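You operate a simulated robot arm through the tools that you are given. There is no shell and no other tool. Be economical: measure what you need, move in short steps, check, and stop when the job is done.

Carry out the task below with a simulated two-armed robot. There is one attempt and no reset: what you move stays moved.

TASK
Pick up the orange brush from the wooden table with one hand, pass it to the other hand and put it on the tray of the nozzle stand. Set down upright: orange brush.

The check looks at the end state, three seconds after you hand in, the way a careful person would. Anything else that was tipped, shoved, dropped, spilled or broken makes it a failure.

THE ROBOT
Two 7-joint arms with two-finger parallel grippers on one trunk, on a base that drives. Base frame: it is fixed to the floor where the robot stands at the start and does not move with it; the origin is under the middle of the robot, x ahead of it, y to its left, z up; the surface under the hand at the start is at about z = 0.85. Lengths are in m, angles in degrees, forces in N, time in s.
The left shoulder is at the start at [0.07, 0.163, 1.27], the right one opposite. With the tool pointing down near the work surface each hand reaches from about 0.36 to 0.88 m from the robot's upright axis, wherever it stands, measured 20 degrees to its own side. Places, roughly: tray of the nozzle stand (15x12 cm) [0.4, 0.86, 0.86]. Payload 3.43 kg a hand.
Tool frame (each hand has its own): the origin (TCP) lies between the finger pads and is the grasp point; the fingertips stand 0.034 m ahead of it; z points along the fingers, y is the line along which they close. Largest opening 0.128 m; finger width 0.024, thickness 0.012; the body of the gripper, 0.048 by 0.13 m, starts 0.096 m behind the TCP.
Orientation is that of the tool frame in the base frame, as a unit quaternion [w, x, y, z]. With the fingers straight down and closing along the base's y, the tool's x points along the base's -x, its y along +y and its z along -z.

THE INTERFACE
- The arms move only by the tool nudge_tool. It takes "left_steps", "right_steps" or both (then of equal length, played together; a hand with none holds still); each is a list of rows, each a list of 7 numbers: the shift along the tool's x, y, z in units of 40 mm (1.0 is 40 mm), then the turn, a rotation vector about the tool's x, y, z in units of 6 degrees (1.0 is 6 degrees), then the gripper command, from -1 (shut) to 1 (fully open), values between in proportion. In form: [[tx, ty, tz, wx, wy, wz, grip], ...]. A call has 1 to 20 rows; each row shifts and turns the commanded pose from where the row before left it, along the tool's axes as they then stand. A call with a number of a shift or a turn outside -1 to 1 is refused whole. Rows are played at 5 a second. More than 0.05 m and 8.6 degrees between two rows, or a gripper value outside its range, and nothing of the call is played. Where a pose cannot be reached the arm comes as near as it can. A force on the tool above 40 N (or 10 N above the force at the start of the call, whichever is more), or a blocked arm, ends the call early, and 0.2 s more pass. The fingers move at their own pace (about 0.153 m/s each) and stop on an object; they squeeze with about 20 N. The grip force told is the motor's: it shows also when the fingers shut on nothing. Time passes only in rows, and 0.2 s behind the last, so rows that do not move let the fingers close. The reply holds the time, the measured pose of the TCP, the force on the tool along the base axes, the opening and the grip force, in the units named above and with some noise, with the torque about the TCP (base axes, N m) and any sound that the robot's microphone picked up, and new pictures: "pictures" is both (left out), scene, wrist or none (wrist: the cameras of the hands that moved).
- Cameras (640 x 400 px; columns grow to the right, rows downward): "scene" is now at [0.1315, 0.0394, 1.4981]; the picture's right is [0.45, -0.89, 0.00], its down [-0.51, -0.26, -0.82] and it looks along [0.73, 0.37, -0.58] (base axes); focal length 285 px, centre (320, 200). "left" rides on the left gripper at [0.076, 0.011, -0.16] in its tool frame; the picture's right is [-0.15, 0.99, 0.00], its down [-0.88, -0.13, -0.46] and it looks along [-0.45, -0.07, 0.89] (tool axes); focal length 234 px, centre (320, 200). "right" rides on the right gripper at [0.076, -0.011, -0.16] in its tool frame; the picture's right is [0.15, 0.99, 0.00], its down [-0.88, 0.13, -0.46] and it looks along [-0.45, 0.07, 0.89] (tool axes); focal length 234 px, centre (320, 200). There is no depth. A picture from a camera that has moved, and an enlarged one, comes with that camera's place and axes in the base frame and with its lens.
- lift_body(by): slides the trunk up (or, below 0, down) by that many m; the arms and the scene camera ride with it, the base frame stays. It gives what a move gives, with no picture.
- base_move(legs): drives the robot by 1 to 6 legs, each [ahead, left, turn to the left] in m, m and degrees, along the robot's own axes; the way and the turn of a leg run together, so that a leg with both is an arc; at most 1.5 m and 180 degrees a leg. The arms and the cameras ride along, it lands a little off, and it stops where it bumps. It gives what a move gives, and a new picture of the scene camera.
- turn_head(pan, tilt): turns the head with the scene camera to pan (to the left, within 86 degrees either way) and tilt (down, from -29 to 69), counted from straight ahead of the robot. It gives what a move gives, and a new picture of the scene camera.
- enlarge(camera, box): a new picture of the part [left, top, right, bottom] of that camera's present view, enlarged. It takes no simulated time.
- sign_off(): hands the job in; it is judged then, once.

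Work in short steps. Places have to be worked out from the pictures, the camera data and where the tool is seen: move nearer, look again, correct. Check each grasp and each placing, and mend what went wrong. You have 120 turns and 260 pictures in all, those below and enlarged ones among them. Open the grippers and draw the arms clear of the work before you hand the job in, unless the task says otherwise; then end with one line.

The tools are called after "Call:" as name(argument=value, ...) on one line, values as JSON. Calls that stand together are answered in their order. nudge_tool: Moves the arms, as the interface text tells. Its arguments: {"type":"object","properties":{"left_steps":{"type":"array","items":{"type":"array","items":{"type":"number"}}},"right_steps":{"type":"array","items":{"type":"array","items":{"type":"number"}}},"pictures":{"type":"string","enum":["both","scene","wrist","none"]}},"required":[]} The other tools are called the same way: lift_body (by) slides the trunk up or down; base_move (legs) drives the base; turn_head (pan, tilt) turns the head that bears the scene camera; enlarge (camera, box) takes an enlarged picture of a part of a camera's view; sign_off () hands the job in.

At the start:

```text
clock: 0.0
left_ee_pos: [0.3873, 0.5841, 1.169]
left_tool_rot: [0.0, 0.0, 1.0, 0.0]
left_contact_force: [-0.1, -0.1, 0.5]
left_moment: [-0.02, -0.01, 0.03]
left_grip_width: 0.1281
left_grip_force: 0.2
right_ee_pos: [0.5176, 0.049, 1.1882]
right_tool_rot: [0.0, 0.0, 1.0, 0.0]
right_contact_force: [0.0, 0.1, -1.1]
right_moment: [0.0, -0.01, 0.01]
right_grip_width: 0.1279
right_grip_force: 0.0
trunk travel left (down, up): [-0.75, 0.19]
robot x, y, heading: [0.001, -0.0023, 0.2]
head pan, tilt: [27.0, 35.2]
```

scene: 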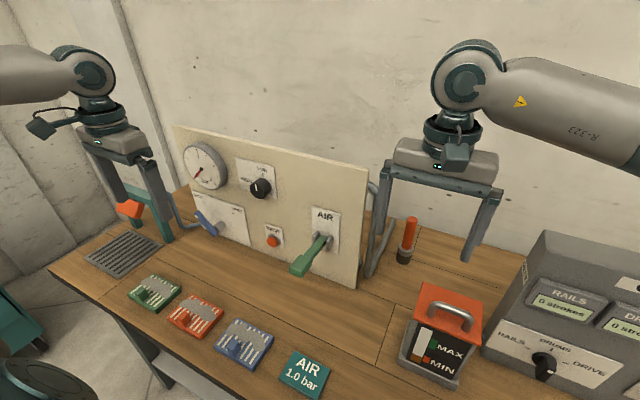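
right: 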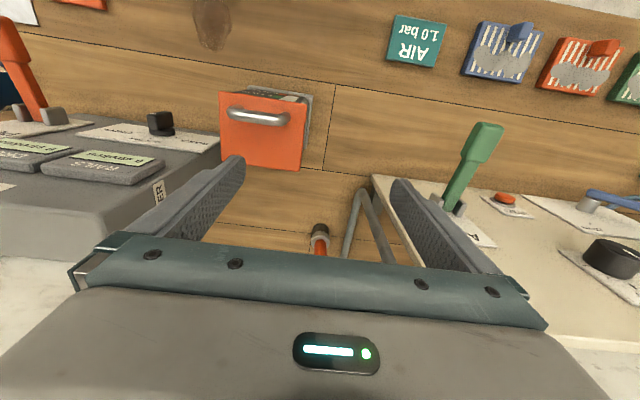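
left: 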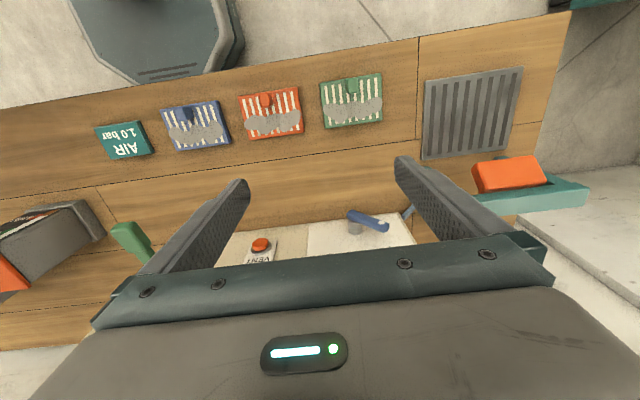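

The orange upright item near scene pixel (408,240) looks like the brush, and the grey grate at far left looks like the tray. I'll enlarge both to check.

Call:
enlarge(camera="scene", box=[340, 190, 500, 290])

Call:
enlarge(camera="scene", box=[40, 170, 232, 290])

Call:
turn_head(pan=0, tilt=40)

```text
4.00 times, centred on (420, 240) of scene
camera zoom: at [0.1315, 0.0394, 1.4981], right [0.45, -0.89, 0.0], down [-0.51, -0.26, -0.82], along [0.73, 0.37, -0.58], focal length 1139 px, centre (-80, 40)
```

zoom: 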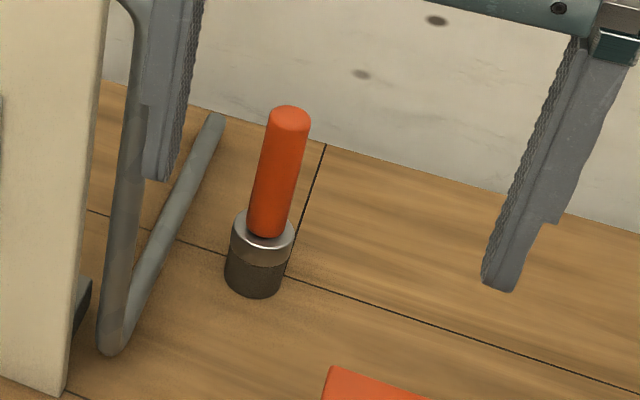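

```text
3.33 times, centred on (136, 230) of scene
camera zoom: at [0.1315, 0.0394, 1.4981], right [0.45, -0.89, 0.0], down [-0.51, -0.26, -0.82], along [0.73, 0.37, -0.58], focal length 949 px, centre (933, 100)
```

zoom: 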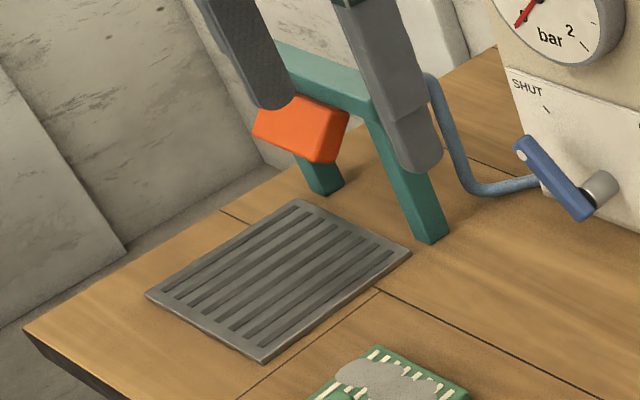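

```text
clock: 0.9
left_ee_pos: [0.3861, 0.5844, 1.1689]
left_tool_rot: [0.001, 0.0, 1.0, 0.0]
left_contact_force: [-0.3, -0.2, -0.1]
left_moment: [-0.01, 0.0, -0.02]
left_grip_width: 0.128
left_grip_force: 0.2
right_ee_pos: [0.5181, 0.0492, 1.1891]
right_tool_rot: [0.0, 0.0, 1.0, 0.001]
right_contact_force: [0.0, 0.2, -0.3]
right_moment: [-0.01, 0.02, -0.02]
right_grip_width: 0.128
right_grip_force: 0.0
trunk travel left (down, up): [-0.75, 0.19]
robot x, y, heading: [0.0032, -0.0023, -0.1]
head pan, tilt: [0.0, 40.0]
camera scene: at [0.1381, -0.0004, 1.4909], right [0.0, -1.0, 0.0], down [-0.64, 0.0, -0.77], along [0.77, 0.0, -0.64], focal length 285 px, centre (320, 200)
```

scene: 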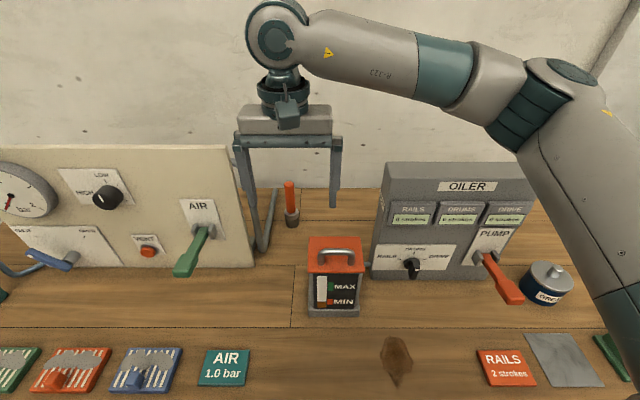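

The brush stands behind the panel's right edge at about (0.79, 0.087). It runs from z≈0.85 to 1.01, with the handle above a ferrule. My plan is a vertical right-hand grasp high on the handle, then a handover to a pitched left hand. I'll move the right hand most of the way, staying high, and look.

Call:
nudge_tool(right_steps=[[-0.9, 0.15, 0, 0, 0, 0, 0.2], [-0.9, 0.15, 0, 0, 0, 0, 0.2], [-0.9, 0.15, 0, 0, 0, 0, 0.2], [-0.9, 0.15, 0, 0, 0, 0, 0.2], [-0.9, 0.15, 0, 0, 0, 0, 0.2], [-0.5, 0.15, 0, 0, 0, 0, 0.2], [0, 0, 0, 0, 0, 0, 0.2]])

```text
clock: 2.5
left_ee_pos: [0.3864, 0.5845, 1.1689]
left_tool_rot: [0.0, 0.0, 1.0, 0.001]
left_contact_force: [-1.2, 0.5, 1.1]
left_moment: [0.03, 0.03, 0.01]
left_grip_width: 0.1279
left_grip_force: 0.0
right_ee_pos: [0.7184, 0.0834, 1.1896]
right_tool_rot: [0.0, 0.0, 1.0, 0.0]
right_contact_force: [-1.5, -0.4, 0.2]
right_moment: [-0.01, 0.0, -0.03]
right_grip_width: 0.0772
right_grip_force: 0.0
trunk travel left (down, up): [-0.75, 0.19]
robot x, y, heading: [-0.0014, 0.0013, -0.1]
head pan, tilt: [0.0, 40.0]
camera scene: at [0.1381, -0.0012, 1.4908], right [0.0, -1.0, 0.0], down [-0.64, 0.0, -0.77], along [0.77, 0.0, -0.64], focal length 285 px, centre (320, 200)
camera right: at [0.6424, 0.0726, 1.3497], right [-0.15, 0.99, 0.0], down [0.88, 0.13, 0.46], along [0.45, 0.07, -0.89], focal length 234 px, centre (320, 200)
```

scene: 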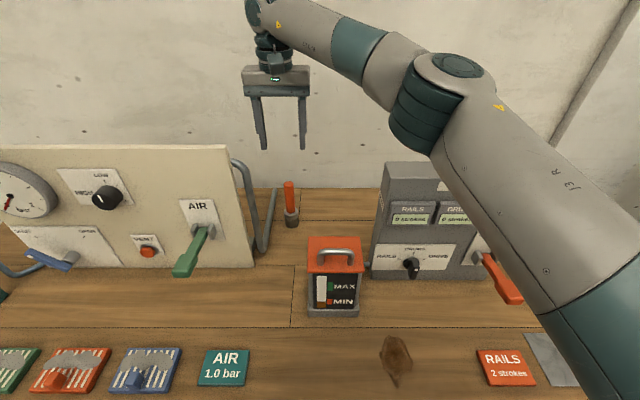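
right: 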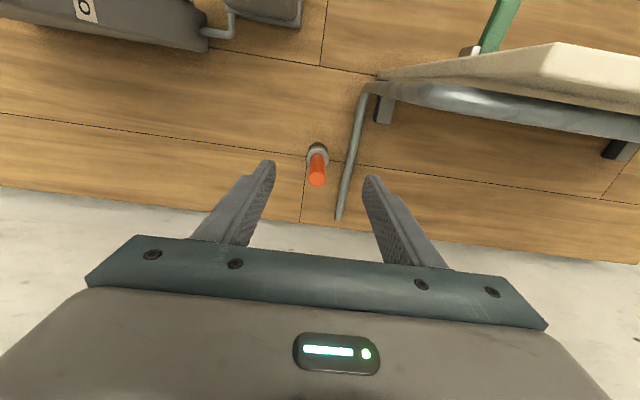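

The wrist view puts the brush at (0.78, 0.0885), which agrees with the scene camera. I'll centre over it and go down to just above its top.

Call:
nudge_tool(right_steps=[[-0.8, 0.13, 0, 0, 0, 0, 0.1], [-0.75, 0, 0, 0, 0, 0, 0.1], [0, 0, 0.8, 0, 0, 0, 0.1], [0, 0, 0.8, 0, 0, 0, 0.1], [0, 0, 0.8, 0, 0, 0, 0.1], [0, 0, 0.4, 0, 0, 0, 0.1], [0, 0, 0, 0, 0, 0, 0.1]])

Call:
enlarge(camera="scene", box=[210, 100, 370, 250])

```text
clock: 4.1
left_ee_pos: [0.3855, 0.5841, 1.1673]
left_tool_rot: [0.001, 0.0, 1.0, 0.0]
left_contact_force: [0.1, 0.1, -0.1]
left_moment: [-0.02, 0.0, -0.03]
left_grip_width: 0.128
left_grip_force: 0.1
right_ee_pos: [0.7461, 0.0871, 1.076]
right_tool_rot: [0.0, 0.0, 1.0, -0.001]
right_contact_force: [-0.5, -0.4, -0.3]
right_moment: [-0.02, -0.01, 0.0]
right_grip_width: 0.0703
right_grip_force: 0.0
right hand out of reach, approached as far as the arm can: row 1, 2
trunk travel left (down, up): [-0.75, 0.19]
robot x, y, heading: [-0.0003, -0.0004, 0.3]
head pan, tilt: [0.0, 40.0]
camera scene: at [0.1377, 0.0001, 1.4909], right [0.0, -1.0, 0.0], down [-0.64, 0.0, -0.77], along [0.77, 0.0, -0.64], focal length 285 px, centre (320, 200)
camera right: at [0.6707, 0.0761, 1.2364], right [-0.15, 0.99, 0.0], down [0.88, 0.13, 0.46], along [0.45, 0.07, -0.89], focal length 234 px, centre (320, 200)
```

scene: 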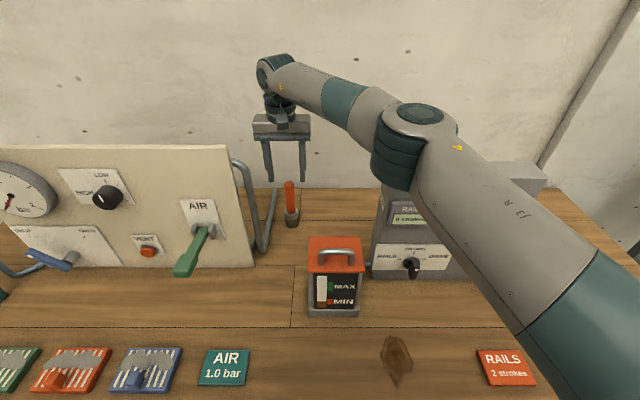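
right: 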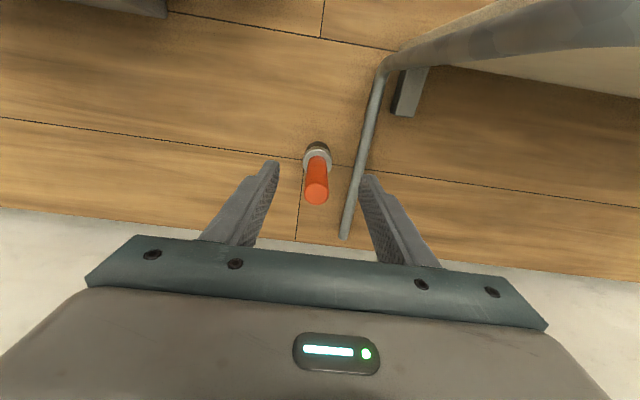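

```text
2.67 times, centred on (290, 175) of scene
camera zoom: at [0.1377, 0.0001, 1.4909], right [0.0, -1.0, 0.0], down [-0.64, 0.0, -0.77], along [0.77, 0.0, -0.64], focal length 759 px, centre (400, 267)
```

zoom: 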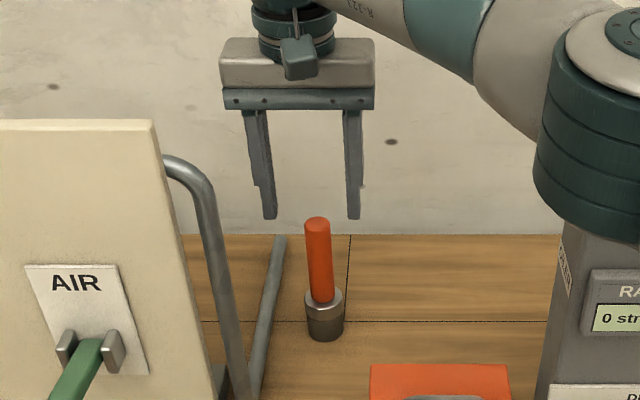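

At z=1.19 the arm was at its reach limit in x. It may reach further now that it is lower, so I'll try the remaining 3 cm at this height, with the fingertips still above the brush.

Call:
nudge_tool(right_steps=[[-0.45, 0.03, 0, 0, 0, 0, 0.1], [-0.4, 0, 0, 0, 0, 0, 0.1], [0, 0, 0, 0, 0, 0, 0.1]], pictures="wrist")

```text
clock: 4.9
left_ee_pos: [0.3865, 0.5824, 1.1693]
left_tool_rot: [0.0, 0.0, 1.0, 0.001]
left_contact_force: [0.9, -0.4, 0.0]
left_moment: [0.02, -0.03, -0.01]
left_grip_width: 0.128
left_grip_force: 0.1
right_ee_pos: [0.7689, 0.0746, 1.0744]
right_tool_rot: [0.0, 0.0, 1.0, 0.001]
right_contact_force: [-0.4, 0.1, -0.1]
right_moment: [-0.01, 0.0, 0.02]
right_grip_width: 0.0703
right_grip_force: 0.0
right hand out of reach, approached as far as the arm can: row 2
trunk travel left (down, up): [-0.75, 0.19]
robot x, y, heading: [0.0039, 0.0007, -0.0]
head pan, tilt: [0.0, 40.0]
camera right: at [0.6938, 0.0633, 1.2358], right [-0.15, 0.99, 0.0], down [0.88, 0.13, 0.46], along [0.45, 0.07, -0.89], focal length 234 px, centre (320, 200)
```

right: 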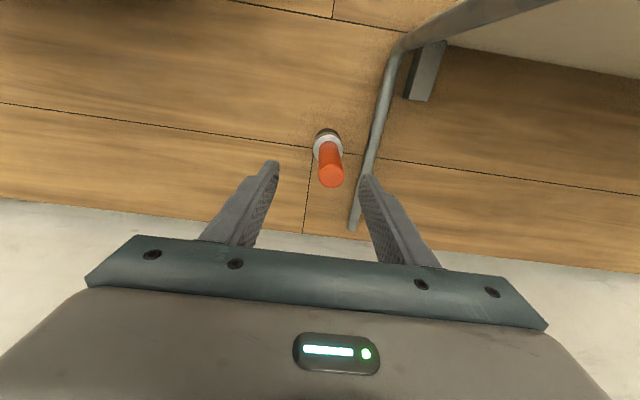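

The hand is about 8 mm short in x and 13 mm short in y. Going lower gains reach, so I'll go down 2 cm, still above the brush top, and then correct.

Call:
nudge_tool(right_steps=[[0, 0, 0.4, 0, 0, 0, 0.1], [-0.1, 0.3, 0, 0, 0, 0, 0.1], [-0.1, 0.03, 0, 0, 0, 0, 0.1], [0, 0, 0, 0, 0, 0, 0.1]], pictures="wrist")

```text
clock: 5.9
left_ee_pos: [0.3868, 0.584, 1.1685]
left_tool_rot: [0.0, 0.0, 1.0, 0.0]
left_contact_force: [0.1, 0.5, 0.4]
left_moment: [0.05, -0.01, 0.01]
left_grip_width: 0.1279
left_grip_force: 0.0
right_ee_pos: [0.7695, 0.0761, 1.0584]
right_tool_rot: [0.0, 0.0, 1.0, 0.0]
right_contact_force: [0.2, -0.4, -0.1]
right_moment: [0.04, -0.03, -0.01]
right_grip_width: 0.0705
right_grip_force: 0.1
right hand out of reach, approached as far as the arm can: row 2, 3
trunk travel left (down, up): [-0.75, 0.19]
robot x, y, heading: [0.0011, 0.0006, -0.2]
head pan, tilt: [0.0, 40.0]
camera right: at [0.6937, 0.0651, 1.2188], right [-0.15, 0.99, 0.0], down [0.88, 0.13, 0.46], along [0.45, 0.07, -0.89], focal length 234 px, centre (320, 200)
```

right: 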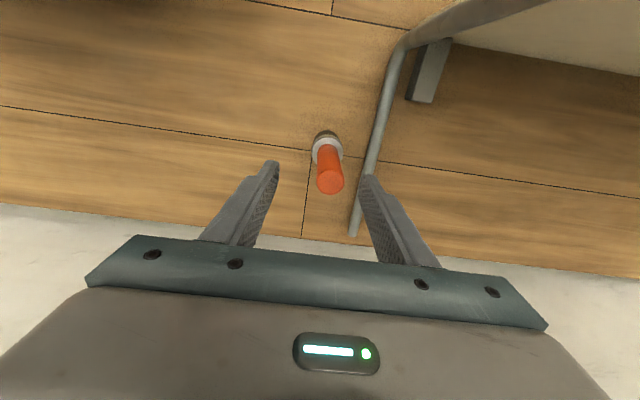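

Still at the limit. I'll raise the hand 2 cm for safety and drive the base a few cm ahead to gain reach.

Call:
nudge_tool(right_steps=[[0.3, 0, -0.5, 0, 0, 0, 0.1], [0, 0, 0, 0, 0, 0, 0.1]], pictures="none")

Call:
base_move(legs=[[0.035, 0.01, 0]])

```text
clock: 6.5
left_ee_pos: [0.386, 0.5855, 1.1675]
left_tool_rot: [0.0, 0.0, 1.0, 0.0]
left_contact_force: [0.7, -0.7, 0.4]
left_moment: [-0.03, -0.02, 0.0]
left_grip_width: 0.128
left_grip_force: 0.0
right_ee_pos: [0.7567, 0.076, 1.0792]
right_tool_rot: [0.0, 0.0, 1.0, 0.0]
right_contact_force: [0.1, 0.8, 0.3]
right_moment: [-0.01, -0.01, -0.01]
right_grip_width: 0.0704
right_grip_force: 0.1
trunk travel left (down, up): [-0.75, 0.19]
robot x, y, heading: [0.0, 0.0001, 0.2]
head pan, tilt: [0.0, 40.0]
```

```text
clock: 7.5
left_ee_pos: [0.4172, 0.5931, 1.1664]
left_tool_rot: [-0.002, 0.001, 1.0, 0.001]
left_contact_force: [0.8, 0.7, -0.3]
left_moment: [0.01, 0.09, 0.0]
left_grip_width: 0.1283
left_grip_force: 0.0
right_ee_pos: [0.7867, 0.0836, 1.077]
right_tool_rot: [-0.001, 0.0, 1.0, 0.001]
right_contact_force: [0.3, 0.5, -1.9]
right_moment: [-0.04, 0.06, -0.05]
right_grip_width: 0.0702
right_grip_force: 0.1
trunk travel left (down, up): [-0.75, 0.19]
robot x, y, heading: [0.025, 0.0071, -0.2]
head pan, tilt: [0.0, 40.0]
stopped in leg 1: the robot was blocked; the commanded pose is now the measured one
camera scene: at [0.1685, 0.008, 1.4903], right [0.0, -1.0, 0.0], down [-0.65, 0.0, -0.76], along [0.76, 0.0, -0.65], focal length 285 px, centre (320, 200)
```

scene: 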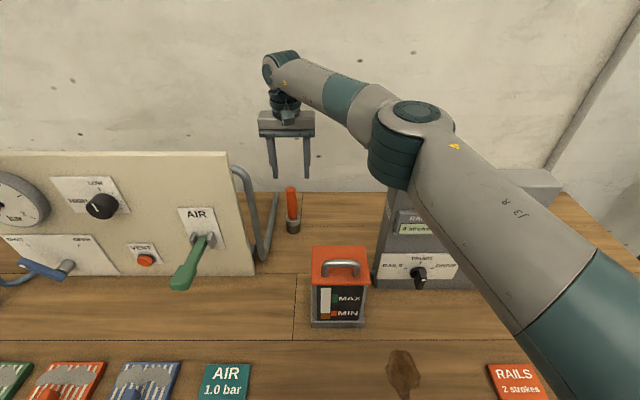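

The base touched something, probably the table, and stopped. Nothing looks disturbed, and the hand can now reach. I'll align to (0.777, 0.0885) and lower slightly.

Call:
nudge_tool(right_steps=[[0.25, 0.12, 0, 0, 0, 0, 0.1], [0, 0, 0.4, 0, 0, 0, 0.1], [0, 0, 0, 0, 0, 0, 0.1]], pictures="wrist")

Call:
enlarge(camera="scene", box=[220, 100, 380, 250])

```text
clock: 8.3
left_ee_pos: [0.4124, 0.5935, 1.1698]
left_tool_rot: [0.002, 0.0, 1.0, 0.001]
left_contact_force: [0.4, 0.2, -0.4]
left_moment: [-0.01, -0.01, 0.02]
left_grip_width: 0.1281
left_grip_force: 0.1
right_ee_pos: [0.771, 0.0874, 1.065]
right_tool_rot: [0.0, 0.001, 1.0, 0.0]
right_contact_force: [0.1, 0.0, 1.2]
right_moment: [0.01, 0.0, 0.01]
right_grip_width: 0.0702
right_grip_force: 0.1
trunk travel left (down, up): [-0.75, 0.19]
robot x, y, heading: [0.0249, 0.0053, -0.0]
head pan, tilt: [0.0, 40.0]
camera right: at [0.6953, 0.0764, 1.2247], right [-0.15, 0.99, 0.0], down [0.88, 0.13, 0.46], along [0.45, 0.07, -0.89], focal length 234 px, centre (320, 200)
```

right: 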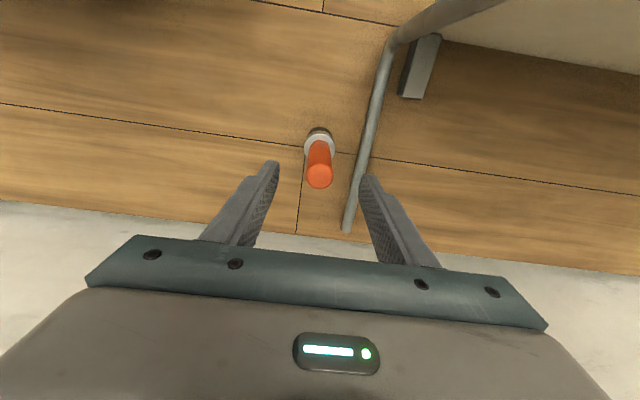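

```text
2.67 times, centred on (300, 175) of scene
camera zoom: at [0.163, 0.0076, 1.4909], right [0.0, -1.0, 0.0], down [-0.64, 0.0, -0.77], along [0.77, 0.0, -0.64], focal length 759 px, centre (373, 267)
```

zoom: 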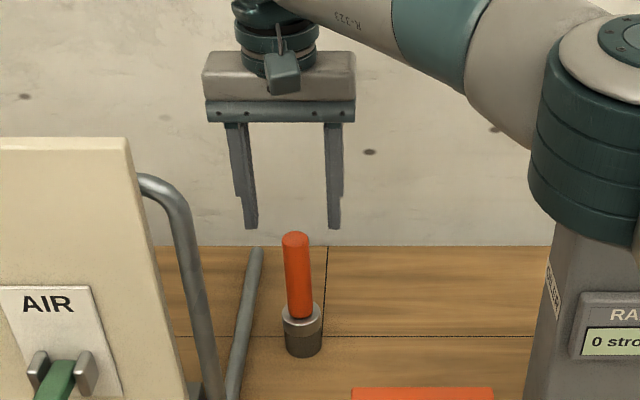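

The hand is centred within a few mm and the elbow is clear of the oiler. I'll go down so the pads straddle the top ~4 cm of the handle and look again before closing.

Call:
nudge_tool(right_steps=[[-0.2, 0.03, 0.4, 0, 0, 0, 0.1], [0, 0, 0.6, 0, 0, 0, 0.1], [0, 0, 0.6, 0, 0, 0, 0.1], [0, 0, 0, 0, 0, 0, 0.1]])

```text
clock: 9.3
left_ee_pos: [0.4132, 0.5926, 1.1679]
left_tool_rot: [0.0, 0.0, 1.0, 0.001]
left_contact_force: [-0.3, 1.0, -0.7]
left_moment: [0.0, 0.01, 0.02]
left_grip_width: 0.1282
left_grip_force: 0.0
right_ee_pos: [0.7804, 0.0888, 1.0013]
right_tool_rot: [0.001, 0.0, 1.0, 0.0]
right_contact_force: [-0.2, 0.2, 0.3]
right_moment: [0.0, 0.01, -0.01]
right_grip_width: 0.0709
right_grip_force: 0.1
trunk travel left (down, up): [-0.75, 0.19]
robot x, y, heading: [0.0261, 0.0046, -0.4]
head pan, tilt: [0.0, 40.0]
camera scene: at [0.1636, 0.0077, 1.4908], right [0.0, -1.0, 0.0], down [-0.64, 0.0, -0.77], along [0.77, 0.0, -0.64], focal length 285 px, centre (320, 200)
camera right: at [0.7048, 0.078, 1.1607], right [-0.15, 0.99, 0.0], down [0.88, 0.13, 0.46], along [0.45, 0.07, -0.89], focal length 234 px, centre (320, 200)
```

scene: 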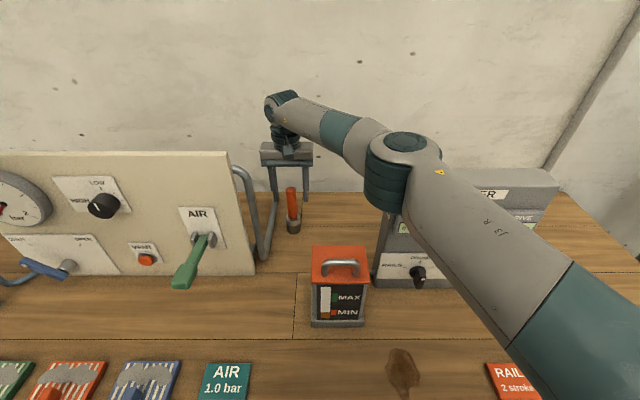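
right: 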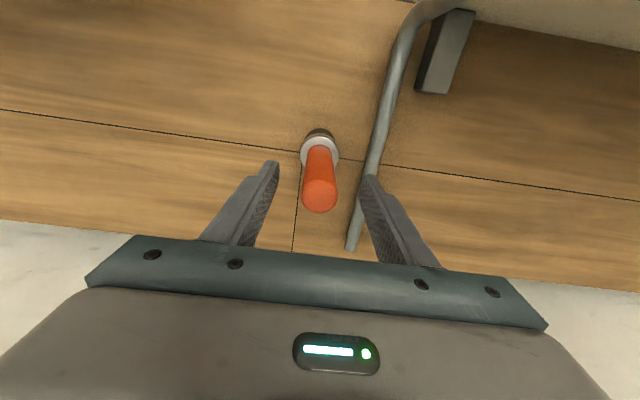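

The brush top (319,195) projects onto the TCP at (320,193), so it is centred between the pads. I'll close.

Call:
nudge_tool(right_steps=[[0, 0, 0, 0, 0, 0, -0.4], [0, 0, 0, 0, 0, 0, -1], [0, 0, 0, 0, 0, 0, -1], [0, 0, 0, 0, 0, 0, -1]], pictures="wrist")

```text
clock: 10.3
left_ee_pos: [0.4119, 0.5919, 1.1691]
left_tool_rot: [0.001, 0.0, 1.0, 0.002]
left_contact_force: [-0.1, -0.3, 0.0]
left_moment: [0.02, 0.02, -0.02]
left_grip_width: 0.1277
left_grip_force: 0.0
right_ee_pos: [0.7809, 0.0885, 1.0013]
right_tool_rot: [0.002, 0.0, 1.0, 0.0]
right_contact_force: [0.0, -0.2, -0.7]
right_moment: [-0.06, -0.01, 0.03]
right_grip_width: 0.0266
right_grip_force: 20.0
trunk travel left (down, up): [-0.75, 0.19]
robot x, y, heading: [0.024, 0.0071, -0.2]
head pan, tilt: [0.0, 40.0]
camera right: at [0.7047, 0.0778, 1.161], right [-0.15, 0.99, 0.0], down [0.88, 0.13, 0.46], along [0.45, 0.07, -0.89], focal length 234 px, centre (320, 200)
```

right: 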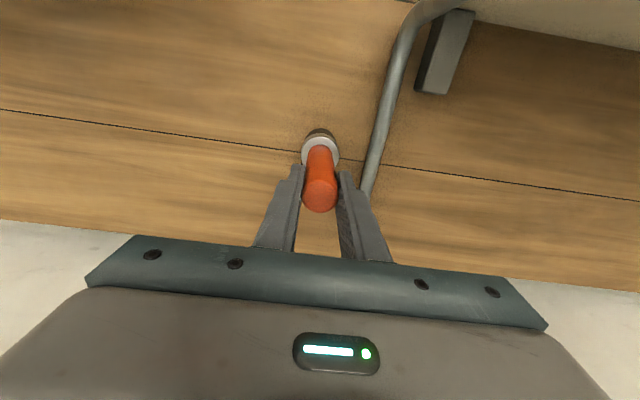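

The grip holds at 26.6 mm width and 20 N. I'll lift straight up 8 cm, then go up and back towards the robot.

Call:
nudge_tool(right_steps=[[0, 0, -0.5, 0, 0, 0, -1], [0, 0, -0.7, 0, 0, 0, -1], [0, 0, -0.7, 0, 0, 0, -1], [0.5, 0, -0.7, 0, 0, 0, -1], [0.7, 0, -0.7, 0, 0, 0, -1], [0.7, 0, -0.7, 0, 0, 0, -1], [0.7, 0, -0.7, 0, 0, 0, -1], [0.7, 0, -0.7, 0, 0, 0, -1], [0.7, 0, -0.7, 0, 0, 0, -1], [0.7, 0, 0, 0, 0, 0, -1], [0.7, 0, 0, 0, 0, 0, -1], [0, 0, 0, 0, 0, 0, -1]])

```text
clock: 12.9
left_ee_pos: [0.4115, 0.5925, 1.169]
left_tool_rot: [-0.001, 0.001, 1.0, 0.0]
left_contact_force: [0.3, 0.3, -0.3]
left_moment: [0.04, 0.01, 0.0]
left_grip_width: 0.1283
left_grip_force: 0.0
right_ee_pos: [0.5625, 0.0896, 1.2441]
right_tool_rot: [0.001, 0.0, 1.0, 0.0]
right_contact_force: [0.1, 0.4, -0.6]
right_moment: [-0.01, 0.0, 0.02]
right_grip_width: 0.0267
right_grip_force: 20.0
trunk travel left (down, up): [-0.75, 0.19]
robot x, y, heading: [0.0229, 0.0094, 0.2]
head pan, tilt: [0.0, 40.0]
camera scene: at [0.1637, 0.0075, 1.4908], right [0.0, -1.0, 0.0], down [-0.64, 0.0, -0.77], along [0.77, 0.0, -0.64], focal length 285 px, centre (320, 200)
camera right: at [0.4874, 0.0784, 1.4039], right [-0.15, 0.99, 0.0], down [0.88, 0.13, 0.46], along [0.45, 0.07, -0.89], focal length 234 px, centre (320, 200)
```

scene: 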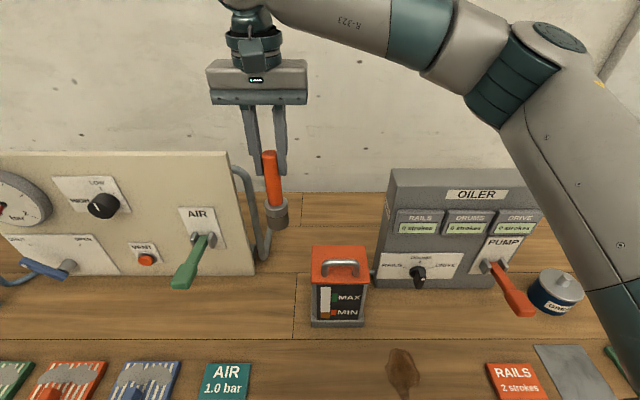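
right: 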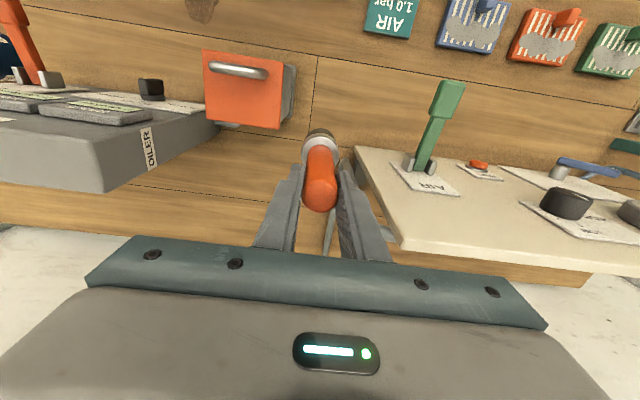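

The brush is held and hangs straight. Before driving, I'll look left and down at the floor and tray area for obstacles.

Call:
turn_head(pan=60, tilt=40)

Call:
enlarge(camera="left", box=[0, 0, 640, 400])

```text
clock: 14.2
left_ee_pos: [0.4122, 0.5921, 1.1701]
left_tool_rot: [-0.001, 0.0, 1.0, 0.001]
left_contact_force: [-0.3, -0.7, 0.2]
left_moment: [0.03, -0.05, 0.01]
left_grip_width: 0.1281
left_grip_force: 0.1
right_ee_pos: [0.5641, 0.0898, 1.2433]
right_tool_rot: [0.002, 0.0, 1.0, -0.001]
right_contact_force: [-0.8, -0.8, -0.9]
right_moment: [0.0, 0.0, 0.01]
right_grip_width: 0.0264
right_grip_force: 20.1
trunk travel left (down, up): [-0.75, 0.19]
robot x, y, heading: [0.0223, 0.0089, 0.1]
head pan, tilt: [60.0, 40.0]
camera scene: at [0.1212, 0.0809, 1.4908], right [0.87, -0.5, 0.0], down [-0.32, -0.56, -0.77], along [0.38, 0.66, -0.64], focal length 285 px, centre (320, 200)
```

scene: 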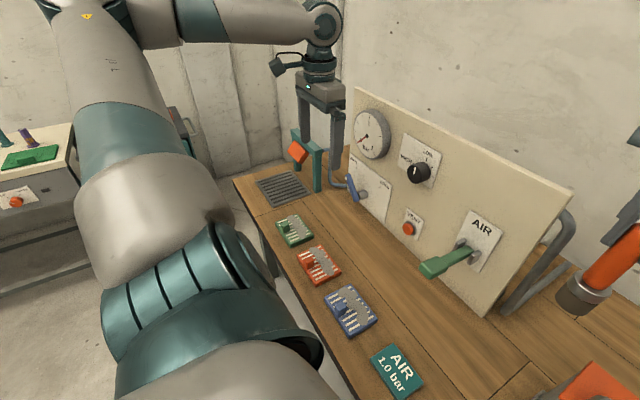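

```text
1.00 times, centred on (320, 200) of left (not enlarged: the box is as wide or as high as the picture)
camera zoom: at [0.3361, 0.6037, 1.3288], right [0.15, 0.99, 0.0], down [0.88, -0.13, 0.46], along [0.45, -0.07, -0.89], focal length 234 px, centre (320, 200)
```

zoom: 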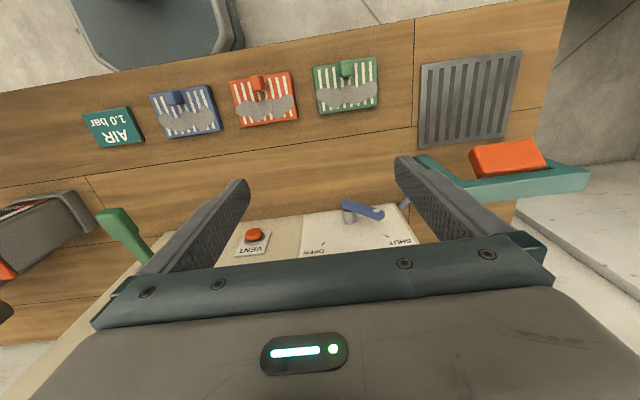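

The tray centre works out at about (0.407, 0.865). The nozzle hangs near (0.48, 0.86, 0.99), so the brush should go at about x=0.395. I'll back the robot away from the bench to make room for the handover.

Call:
base_move(legs=[[-0.3, 0, 0]])

Call:
turn_head(pan=15, tilt=30)

```text
clock: 16.2
left_ee_pos: [0.1118, 0.5947, 1.1685]
left_tool_rot: [0.0, -0.003, 1.0, 0.001]
left_contact_force: [0.2, 0.1, -0.1]
left_moment: [-0.04, 0.02, 0.0]
left_grip_width: 0.1281
left_grip_force: 0.1
right_ee_pos: [0.265, 0.093, 1.2429]
right_tool_rot: [0.0, -0.002, 1.0, 0.0]
right_contact_force: [0.4, 0.1, -0.6]
right_moment: [-0.01, -0.01, -0.01]
right_grip_width: 0.0267
right_grip_force: 19.5
trunk travel left (down, up): [-0.75, 0.19]
robot x, y, heading: [-0.2722, 0.0099, -0.0]
head pan, tilt: [60.0, 40.0]
camera scene: at [-0.177, 0.0811, 1.4907], right [0.87, -0.5, 0.0], down [-0.32, -0.56, -0.77], along [0.38, 0.66, -0.64], focal length 285 px, centre (320, 200)
```

scene: 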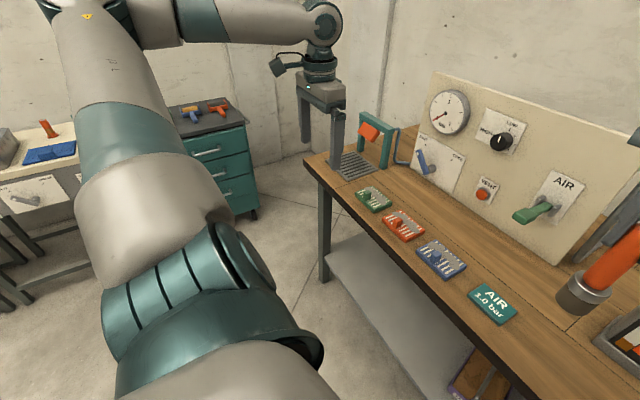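

```text
clock: 17.3
left_ee_pos: [0.1109, 0.5944, 1.1684]
left_tool_rot: [0.0, -0.002, 1.0, 0.0]
left_contact_force: [0.1, 0.4, 0.4]
left_moment: [0.01, 0.03, 0.04]
left_grip_width: 0.1277
left_grip_force: 0.0
right_ee_pos: [0.2644, 0.0919, 1.2437]
right_tool_rot: [0.001, -0.003, 1.0, 0.0]
right_contact_force: [0.1, -0.1, -0.7]
right_moment: [0.0, -0.03, 0.0]
right_grip_width: 0.0265
right_grip_force: 19.4
trunk travel left (down, up): [-0.75, 0.19]
robot x, y, heading: [-0.2737, 0.0092, 0.2]
head pan, tilt: [15.0, 30.0]
camera scene: at [-0.1331, 0.0311, 1.5061], right [0.26, -0.96, 0.0], down [-0.48, -0.13, -0.87], along [0.84, 0.23, -0.5], focal length 285 px, centre (320, 200)
```

scene: 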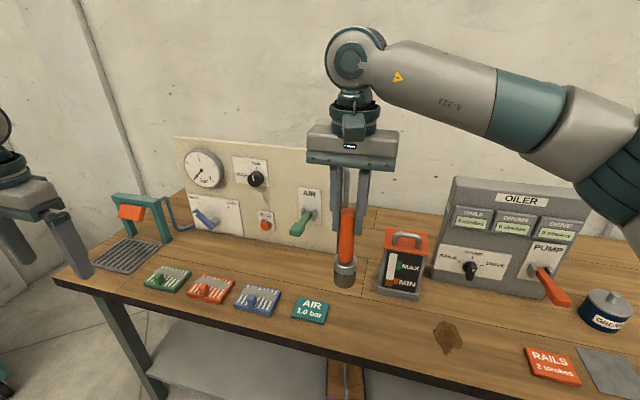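

The brush hangs over free space. I'll now yaw the left hand 45° to point forward and right, and pitch it to about 25° below horizontal so it can grip the lower handle under the right fingertips.

Call:
nudge_tool(left_steps=[[0, 0, 0, 0, 0, 0.94, 1], [0, 0, 0, 0, 0, 0.94, 1], [0, 0, 0, 0, 0, 0.94, 1], [0, 0, 0, 0, 0, 0.94, 1], [0, 0, 0, 0, 0, 0.94, 1], [0, 0, 0, 0, 0, 0.94, 1], [0, 0, 0, 0, 0, 0.94, 1], [0, 0, 0, 0, 0, 0.92, 1], [0, 0, 0, 0, -0.98, 0, 1], [0, 0, 0, 0, -0.98, 0, 1], [0, 0, 0, 0, -0.98, 0, 1], [0, 0, 0, 0, -0.98, 0, 1], [0, 0, 0, 0, -0.98, 0, 1], [0, 0, 0, 0, -0.98, 0, 1], [0, 0, 0, 0, -0.98, 0, 1], [0, 0, 0, 0, -0.98, 0, 1], [0, 0, 0, 0, -0.98, 0, 1], [0, 0, 0, 0, -0.98, 0, 1], [0, 0, 0, 0, -0.98, 0, 1], [0, 0, 0, 0, 0, 0, 1]])

```text
clock: 21.5
left_ee_pos: [0.1109, 0.5931, 1.1694]
left_tool_rot: [0.494, 0.323, 0.781, -0.204]
left_contact_force: [-1.1, 0.4, 0.9]
left_moment: [-0.01, -0.01, -0.01]
left_grip_width: 0.1279
left_grip_force: 0.1
right_ee_pos: [0.2649, 0.0922, 1.2429]
right_tool_rot: [0.001, -0.002, 1.0, 0.0]
right_contact_force: [0.4, -1.4, 0.5]
right_moment: [0.01, 0.02, 0.02]
right_grip_width: 0.0261
right_grip_force: 20.9
trunk travel left (down, up): [-0.75, 0.19]
robot x, y, heading: [-0.2763, 0.0102, 0.1]
head pan, tilt: [15.0, 30.0]
camera scene: at [-0.1333, 0.0306, 1.5062], right [0.26, -0.96, 0.0], down [-0.48, -0.13, -0.87], along [0.84, 0.23, -0.5], focal length 285 px, centre (320, 200)
camera left: at [-0.0079, 0.7259, 1.1695], right [0.74, 0.66, 0.13], down [-0.12, -0.07, 0.99], along [0.66, -0.75, 0.03], focal length 234 px, centre (320, 200)
```

scene: 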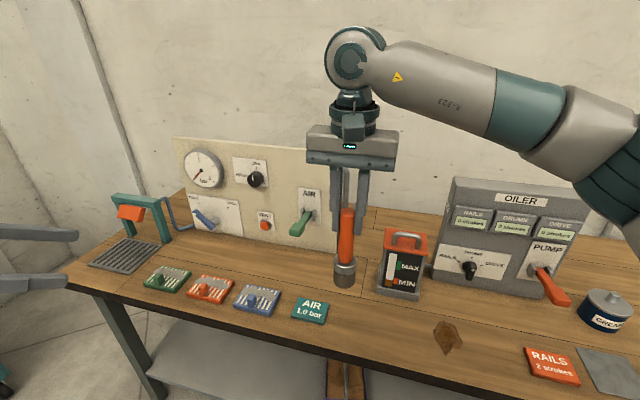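
left: 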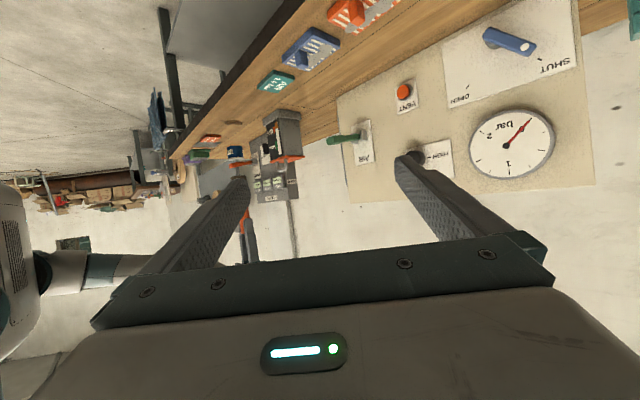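

The left hand's orientation is as planned. I'll bring it to a pre-grasp about 15 cm back from the brush along its finger direction.

Call:
nudge_tool(left_steps=[[-0.52, -0.615, 0.658, 0, 0, 0, 1], [-0.52, -0.615, 0.658, 0, 0, 0, 1], [-0.52, -0.615, 0.658, 0, 0, 0, 1], [-0.52, -0.615, 0.658, 0, 0, 0, 1], [-0.52, -0.615, 0.658, 0, 0, 0, 1], [-0.52, -0.615, 0.658, 0, 0, 0, 1], [-0.52, -0.615, 0.658, 0, 0, 0, 1], [-0.52, -0.615, 0.658, 0, 0, 0, 1], [-0.52, -0.615, 0.658, 0, 0, 0, 1], [-0.52, -0.615, 0.658, 0, 0, 0, 1], [0, 0, 0, 0, 0, 0, 1]])

```text
clock: 23.9
left_ee_pos: [0.2156, 0.2234, 1.2609]
left_tool_rot: [0.495, 0.322, 0.781, -0.204]
left_contact_force: [0.2, 0.0, -0.4]
left_moment: [0.05, -0.05, 0.0]
left_grip_width: 0.128
left_grip_force: 0.0
left hand out of reach, approached as far as the arm can: row 7, 8, 9, 10
right_ee_pos: [0.263, 0.0922, 1.2438]
right_tool_rot: [0.001, -0.002, 1.0, 0.0]
right_contact_force: [0.5, 0.1, -0.6]
right_moment: [0.01, -0.02, 0.02]
right_grip_width: 0.0264
right_grip_force: 19.9
trunk travel left (down, up): [-0.75, 0.19]
robot x, y, heading: [-0.2735, 0.0071, 0.3]
head pan, tilt: [15.0, 30.0]
camera scene: at [-0.135, 0.0318, 1.5063], right [0.26, -0.96, 0.0], down [-0.48, -0.13, -0.87], along [0.84, 0.23, -0.5], focal length 285 px, centre (320, 200)
camera left: at [0.0975, 0.3573, 1.2601], right [0.74, 0.66, 0.13], down [-0.12, -0.07, 0.99], along [0.66, -0.75, 0.03], focal length 234 px, centre (320, 200)
```

scene: 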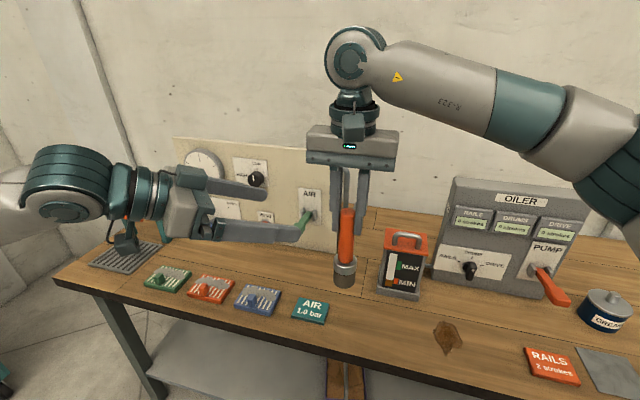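
left: 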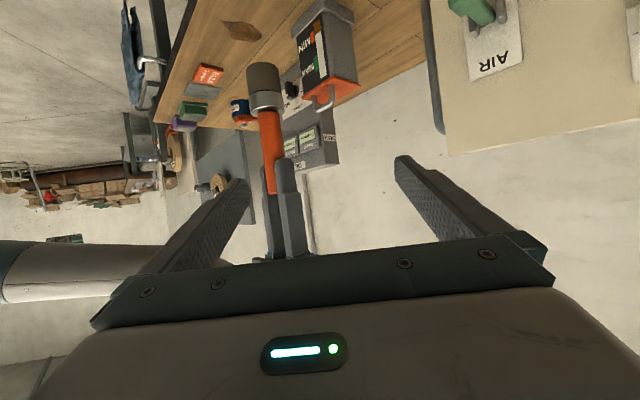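

The left arm is too folded there. I'll move the handover point 12 cm forward and 5 cm left with the right hand, and move the left hand along with it.

Call:
nudge_tool(right_steps=[[-0.75, 0.31, 0, 0, 0, 0, -1], [-0.75, 0.31, 0, 0, 0, 0, -1], [-0.75, 0.31, 0, 0, 0, 0, -1], [-0.75, 0.31, 0, 0, 0, 0, -1], [0, 0, 0, 0, 0, 0, -1]], left_steps=[[-0.01, 0.38, 0.275, 0, 0, 0, 1], [-0.01, 0.38, 0.275, 0, 0, 0, 1], [-0.01, 0.38, 0.275, 0, 0, 0, 1], [-0.01, 0.38, 0.275, 0, 0, 0, 1], [0, 0, 0, 0, 0, 0, 1]])

```text
clock: 25.1
left_ee_pos: [0.2881, 0.2397, 1.2434]
left_tool_rot: [0.495, 0.322, 0.781, -0.203]
left_contact_force: [-0.1, -0.3, 1.0]
left_moment: [0.04, 0.0, 0.04]
left_grip_width: 0.1278
left_grip_force: 0.0
right_ee_pos: [0.3844, 0.1412, 1.2422]
right_tool_rot: [0.001, -0.002, 1.0, 0.001]
right_contact_force: [-0.6, -1.0, -1.2]
right_moment: [0.02, -0.01, -0.03]
right_grip_width: 0.0263
right_grip_force: 20.0
trunk travel left (down, up): [-0.75, 0.19]
robot x, y, heading: [-0.2728, 0.0061, 0.3]
head pan, tilt: [15.0, 30.0]
camera scene: at [-0.1344, 0.0301, 1.5063], right [0.26, -0.96, 0.0], down [-0.48, -0.13, -0.87], along [0.84, 0.23, -0.5], focal length 285 px, centre (320, 200)
camera right: at [0.3082, 0.1292, 1.4019], right [-0.15, 0.99, 0.0], down [0.88, 0.13, 0.46], along [0.45, 0.07, -0.89], focal length 234 px, centre (320, 200)
camera left: at [0.1703, 0.3723, 1.2434], right [0.74, 0.66, 0.13], down [-0.12, -0.07, 0.99], along [0.66, -0.75, 0.03], focal length 234 px, centre (320, 200)
```

scene: 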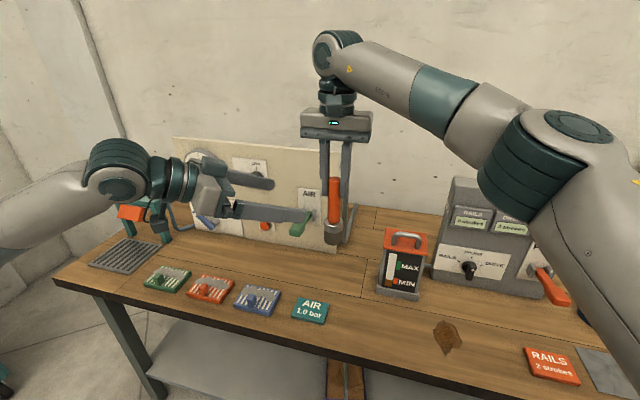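
right: 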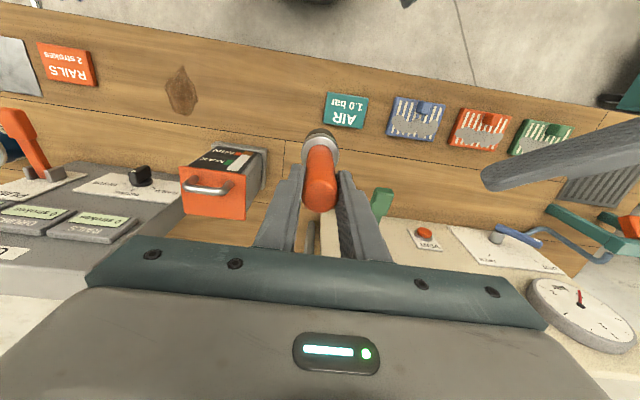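
left: 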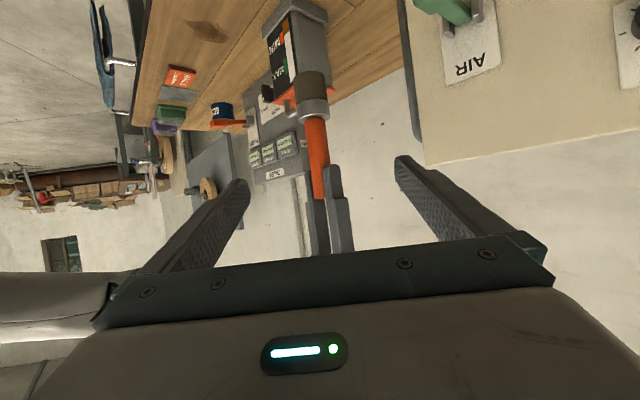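

The handle's free section spans z≈1.146–1.208, and the left approach line meets it at 1.179, well centred. I'll advance the open left fingers around it.

Call:
nudge_tool(left_steps=[[0, -0.04, 0.7, 0, 0, 0, 1], [0, 0, 0.7, 0, 0, 0, 1], [0, 0, 0.7, 0, 0, 0, 1], [0, 0, 0.7, 0, 0, 0, 1], [0, 0, 0.65, 0, 0, 0, 1], [0, 0, 0, 0, 0, 0, 1]])

Call:
enlarge(camera="scene", box=[230, 100, 430, 260])

```text
clock: 26.5
left_ee_pos: [0.3777, 0.1511, 1.1827]
left_tool_rot: [0.495, 0.322, 0.781, -0.204]
left_contact_force: [-0.8, 0.8, 0.3]
left_moment: [0.0, 0.0, 0.0]
left_grip_width: 0.1282
left_grip_force: 0.1
right_ee_pos: [0.3837, 0.1424, 1.2413]
right_tool_rot: [0.001, -0.002, 1.0, 0.0]
right_contact_force: [-0.4, -0.1, -0.5]
right_moment: [-0.02, -0.05, 0.02]
right_grip_width: 0.0264
right_grip_force: 20.1
trunk travel left (down, up): [-0.75, 0.19]
robot x, y, heading: [-0.2726, 0.0078, 0.2]
head pan, tilt: [15.0, 30.0]
camera scene: at [-0.1339, 0.0315, 1.5062], right [0.26, -0.96, 0.0], down [-0.48, -0.13, -0.87], along [0.84, 0.23, -0.5], focal length 285 px, centre (320, 200)
camera left: at [0.2591, 0.2835, 1.1825], right [0.74, 0.66, 0.13], down [-0.12, -0.07, 0.99], along [0.66, -0.75, 0.03], focal length 234 px, centre (320, 200)
```

scene: 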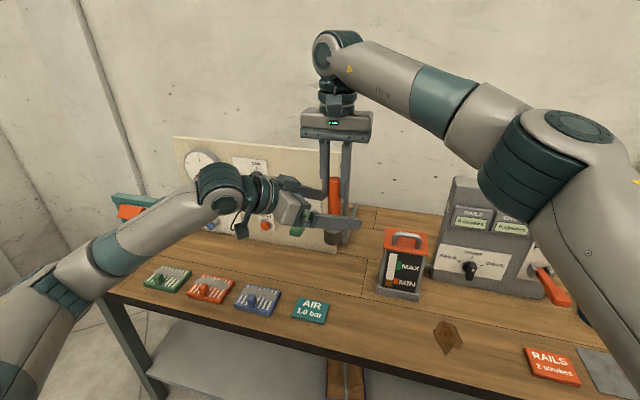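
left: 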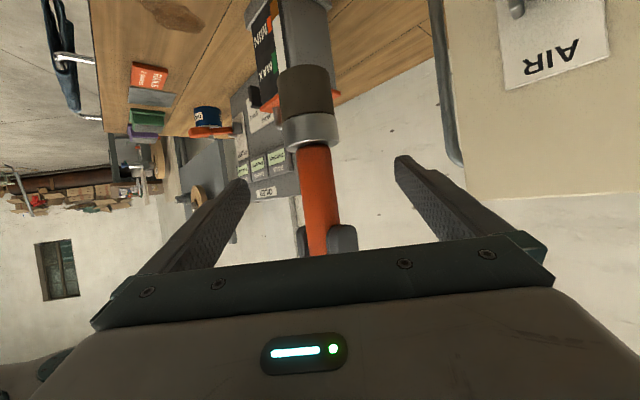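

```text
2.50 times, centred on (330, 180) of scene
camera zoom: at [-0.1339, 0.0315, 1.5062], right [0.26, -0.96, 0.0], down [-0.48, -0.13, -0.87], along [0.84, 0.23, -0.5], focal length 712 px, centre (295, 250)
```

zoom: 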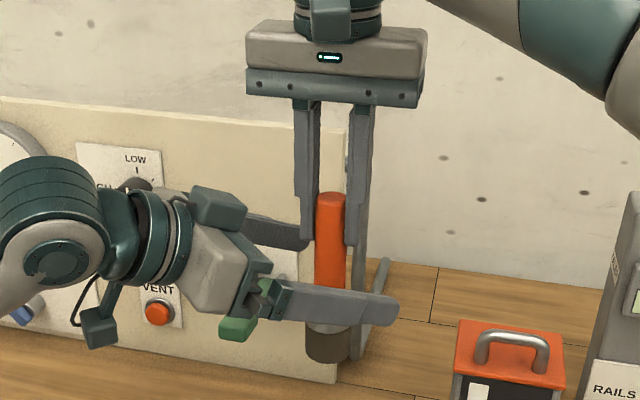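

The handle is centred between the left pads. The ferrule is clear on one side and the right fingertips on the other, so I'll close the left hand.

Call:
nudge_tool(left_steps=[[0, 0, 0, 0, 0, 0, 0.2], [0, 0, 0, 0, 0, 0, -0.4], [0, 0, 0, 0, 0, 0, -1], [0, 0, 0, 0, 0, 0, -1], [0, 0, 0, 0, 0, 0, -1]], pictures="wrist")

```text
clock: 27.7
left_ee_pos: [0.377, 0.1497, 1.1827]
left_tool_rot: [0.495, 0.323, 0.781, -0.204]
left_contact_force: [-10.3, -9.1, 0.1]
left_moment: [0.37, -0.41, -0.15]
left_grip_width: 0.0265
left_grip_force: 20.0
right_ee_pos: [0.3857, 0.1416, 1.2408]
right_tool_rot: [0.001, -0.003, 1.0, 0.001]
right_contact_force: [10.8, 8.3, -1.6]
right_moment: [0.14, -0.26, -0.03]
right_grip_width: 0.0263
right_grip_force: 19.6
trunk travel left (down, up): [-0.75, 0.19]
robot x, y, heading: [-0.276, 0.008, 0.1]
head pan, tilt: [15.0, 30.0]
camera left: at [0.2591, 0.2826, 1.1825], right [0.74, 0.66, 0.13], down [-0.12, -0.07, 0.99], along [0.66, -0.75, 0.03], focal length 234 px, centre (320, 200)
```

left: 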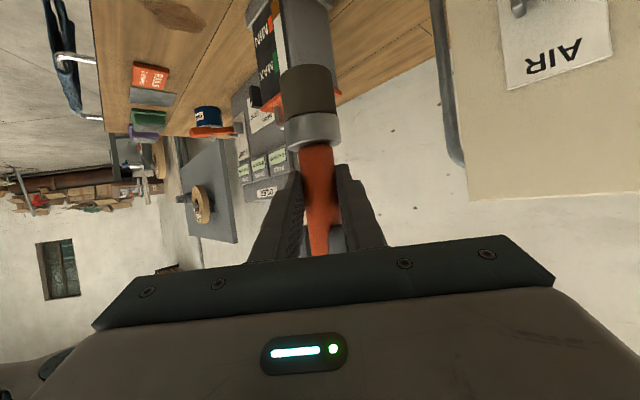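

Both hands grip the handle with a small sideways strain of about 14 N. I'll ease the left hand ~1.5 mm to relax it.

Call:
nudge_tool(left_steps=[[0, -0.04, 0, 0, 0, 0, -1], [0, 0, 0, 0, 0, 0, -1]], pictures="none")

```text
clock: 28.3
left_ee_pos: [0.3773, 0.1488, 1.1829]
left_tool_rot: [0.495, 0.322, 0.781, -0.203]
left_contact_force: [-10.1, -7.9, 0.7]
left_moment: [0.33, -0.38, -0.11]
left_grip_width: 0.0267
left_grip_force: 20.3
right_ee_pos: [0.3846, 0.1407, 1.242]
right_tool_rot: [0.0, -0.003, 1.0, 0.0]
right_contact_force: [9.4, 8.3, -1.8]
right_moment: [0.14, -0.21, -0.03]
right_grip_width: 0.0264
right_grip_force: 20.3
trunk travel left (down, up): [-0.75, 0.19]
robot x, y, heading: [-0.2665, 0.0078, 0.3]
head pan, tilt: [15.0, 30.0]
```

Call:
nudge_tool(left_steps=[[0, -0.1, 0, 0, 0, 0, -1], [0, 0, 0, 0, 0, 0, -1]], pictures="none")

```text
clock: 28.9
left_ee_pos: [0.3745, 0.1498, 1.182]
left_tool_rot: [0.495, 0.32, 0.782, -0.201]
left_contact_force: [14.0, 5.2, 0.0]
left_moment: [-0.37, 0.48, 0.1]
left_grip_width: 0.0268
left_grip_force: 19.8
right_ee_pos: [0.3834, 0.1411, 1.2408]
right_tool_rot: [0.0, -0.003, 1.0, 0.0]
right_contact_force: [-14.2, -5.0, 0.2]
right_moment: [0.09, 0.37, 0.07]
right_grip_width: 0.0262
right_grip_force: 20.1
trunk travel left (down, up): [-0.75, 0.19]
robot x, y, heading: [-0.2776, 0.0111, 0.2]
head pan, tilt: [15.0, 30.0]
```

It overshot to the other side, so I'll go back about half.

Call:
nudge_tool(left_steps=[[0, 0.055, 0, 0, 0, 0, -1], [0, 0, 0, 0, 0, 0, -1]], pictures="none")

```text
clock: 29.5
left_ee_pos: [0.3755, 0.1501, 1.1825]
left_tool_rot: [0.494, 0.323, 0.781, -0.204]
left_contact_force: [16.1, 4.4, 0.1]
left_moment: [-0.08, 0.71, 0.17]
left_grip_width: 0.0267
left_grip_force: 20.0
right_ee_pos: [0.3849, 0.1417, 1.2412]
right_tool_rot: [0.001, -0.002, 1.0, 0.0]
right_contact_force: [-16.2, -5.4, -0.3]
right_moment: [-0.2, 0.22, 0.01]
right_grip_width: 0.0264
right_grip_force: 19.4
trunk travel left (down, up): [-0.75, 0.19]
robot x, y, heading: [-0.2687, 0.0062, -0.1]
head pan, tilt: [15.0, 30.0]
```

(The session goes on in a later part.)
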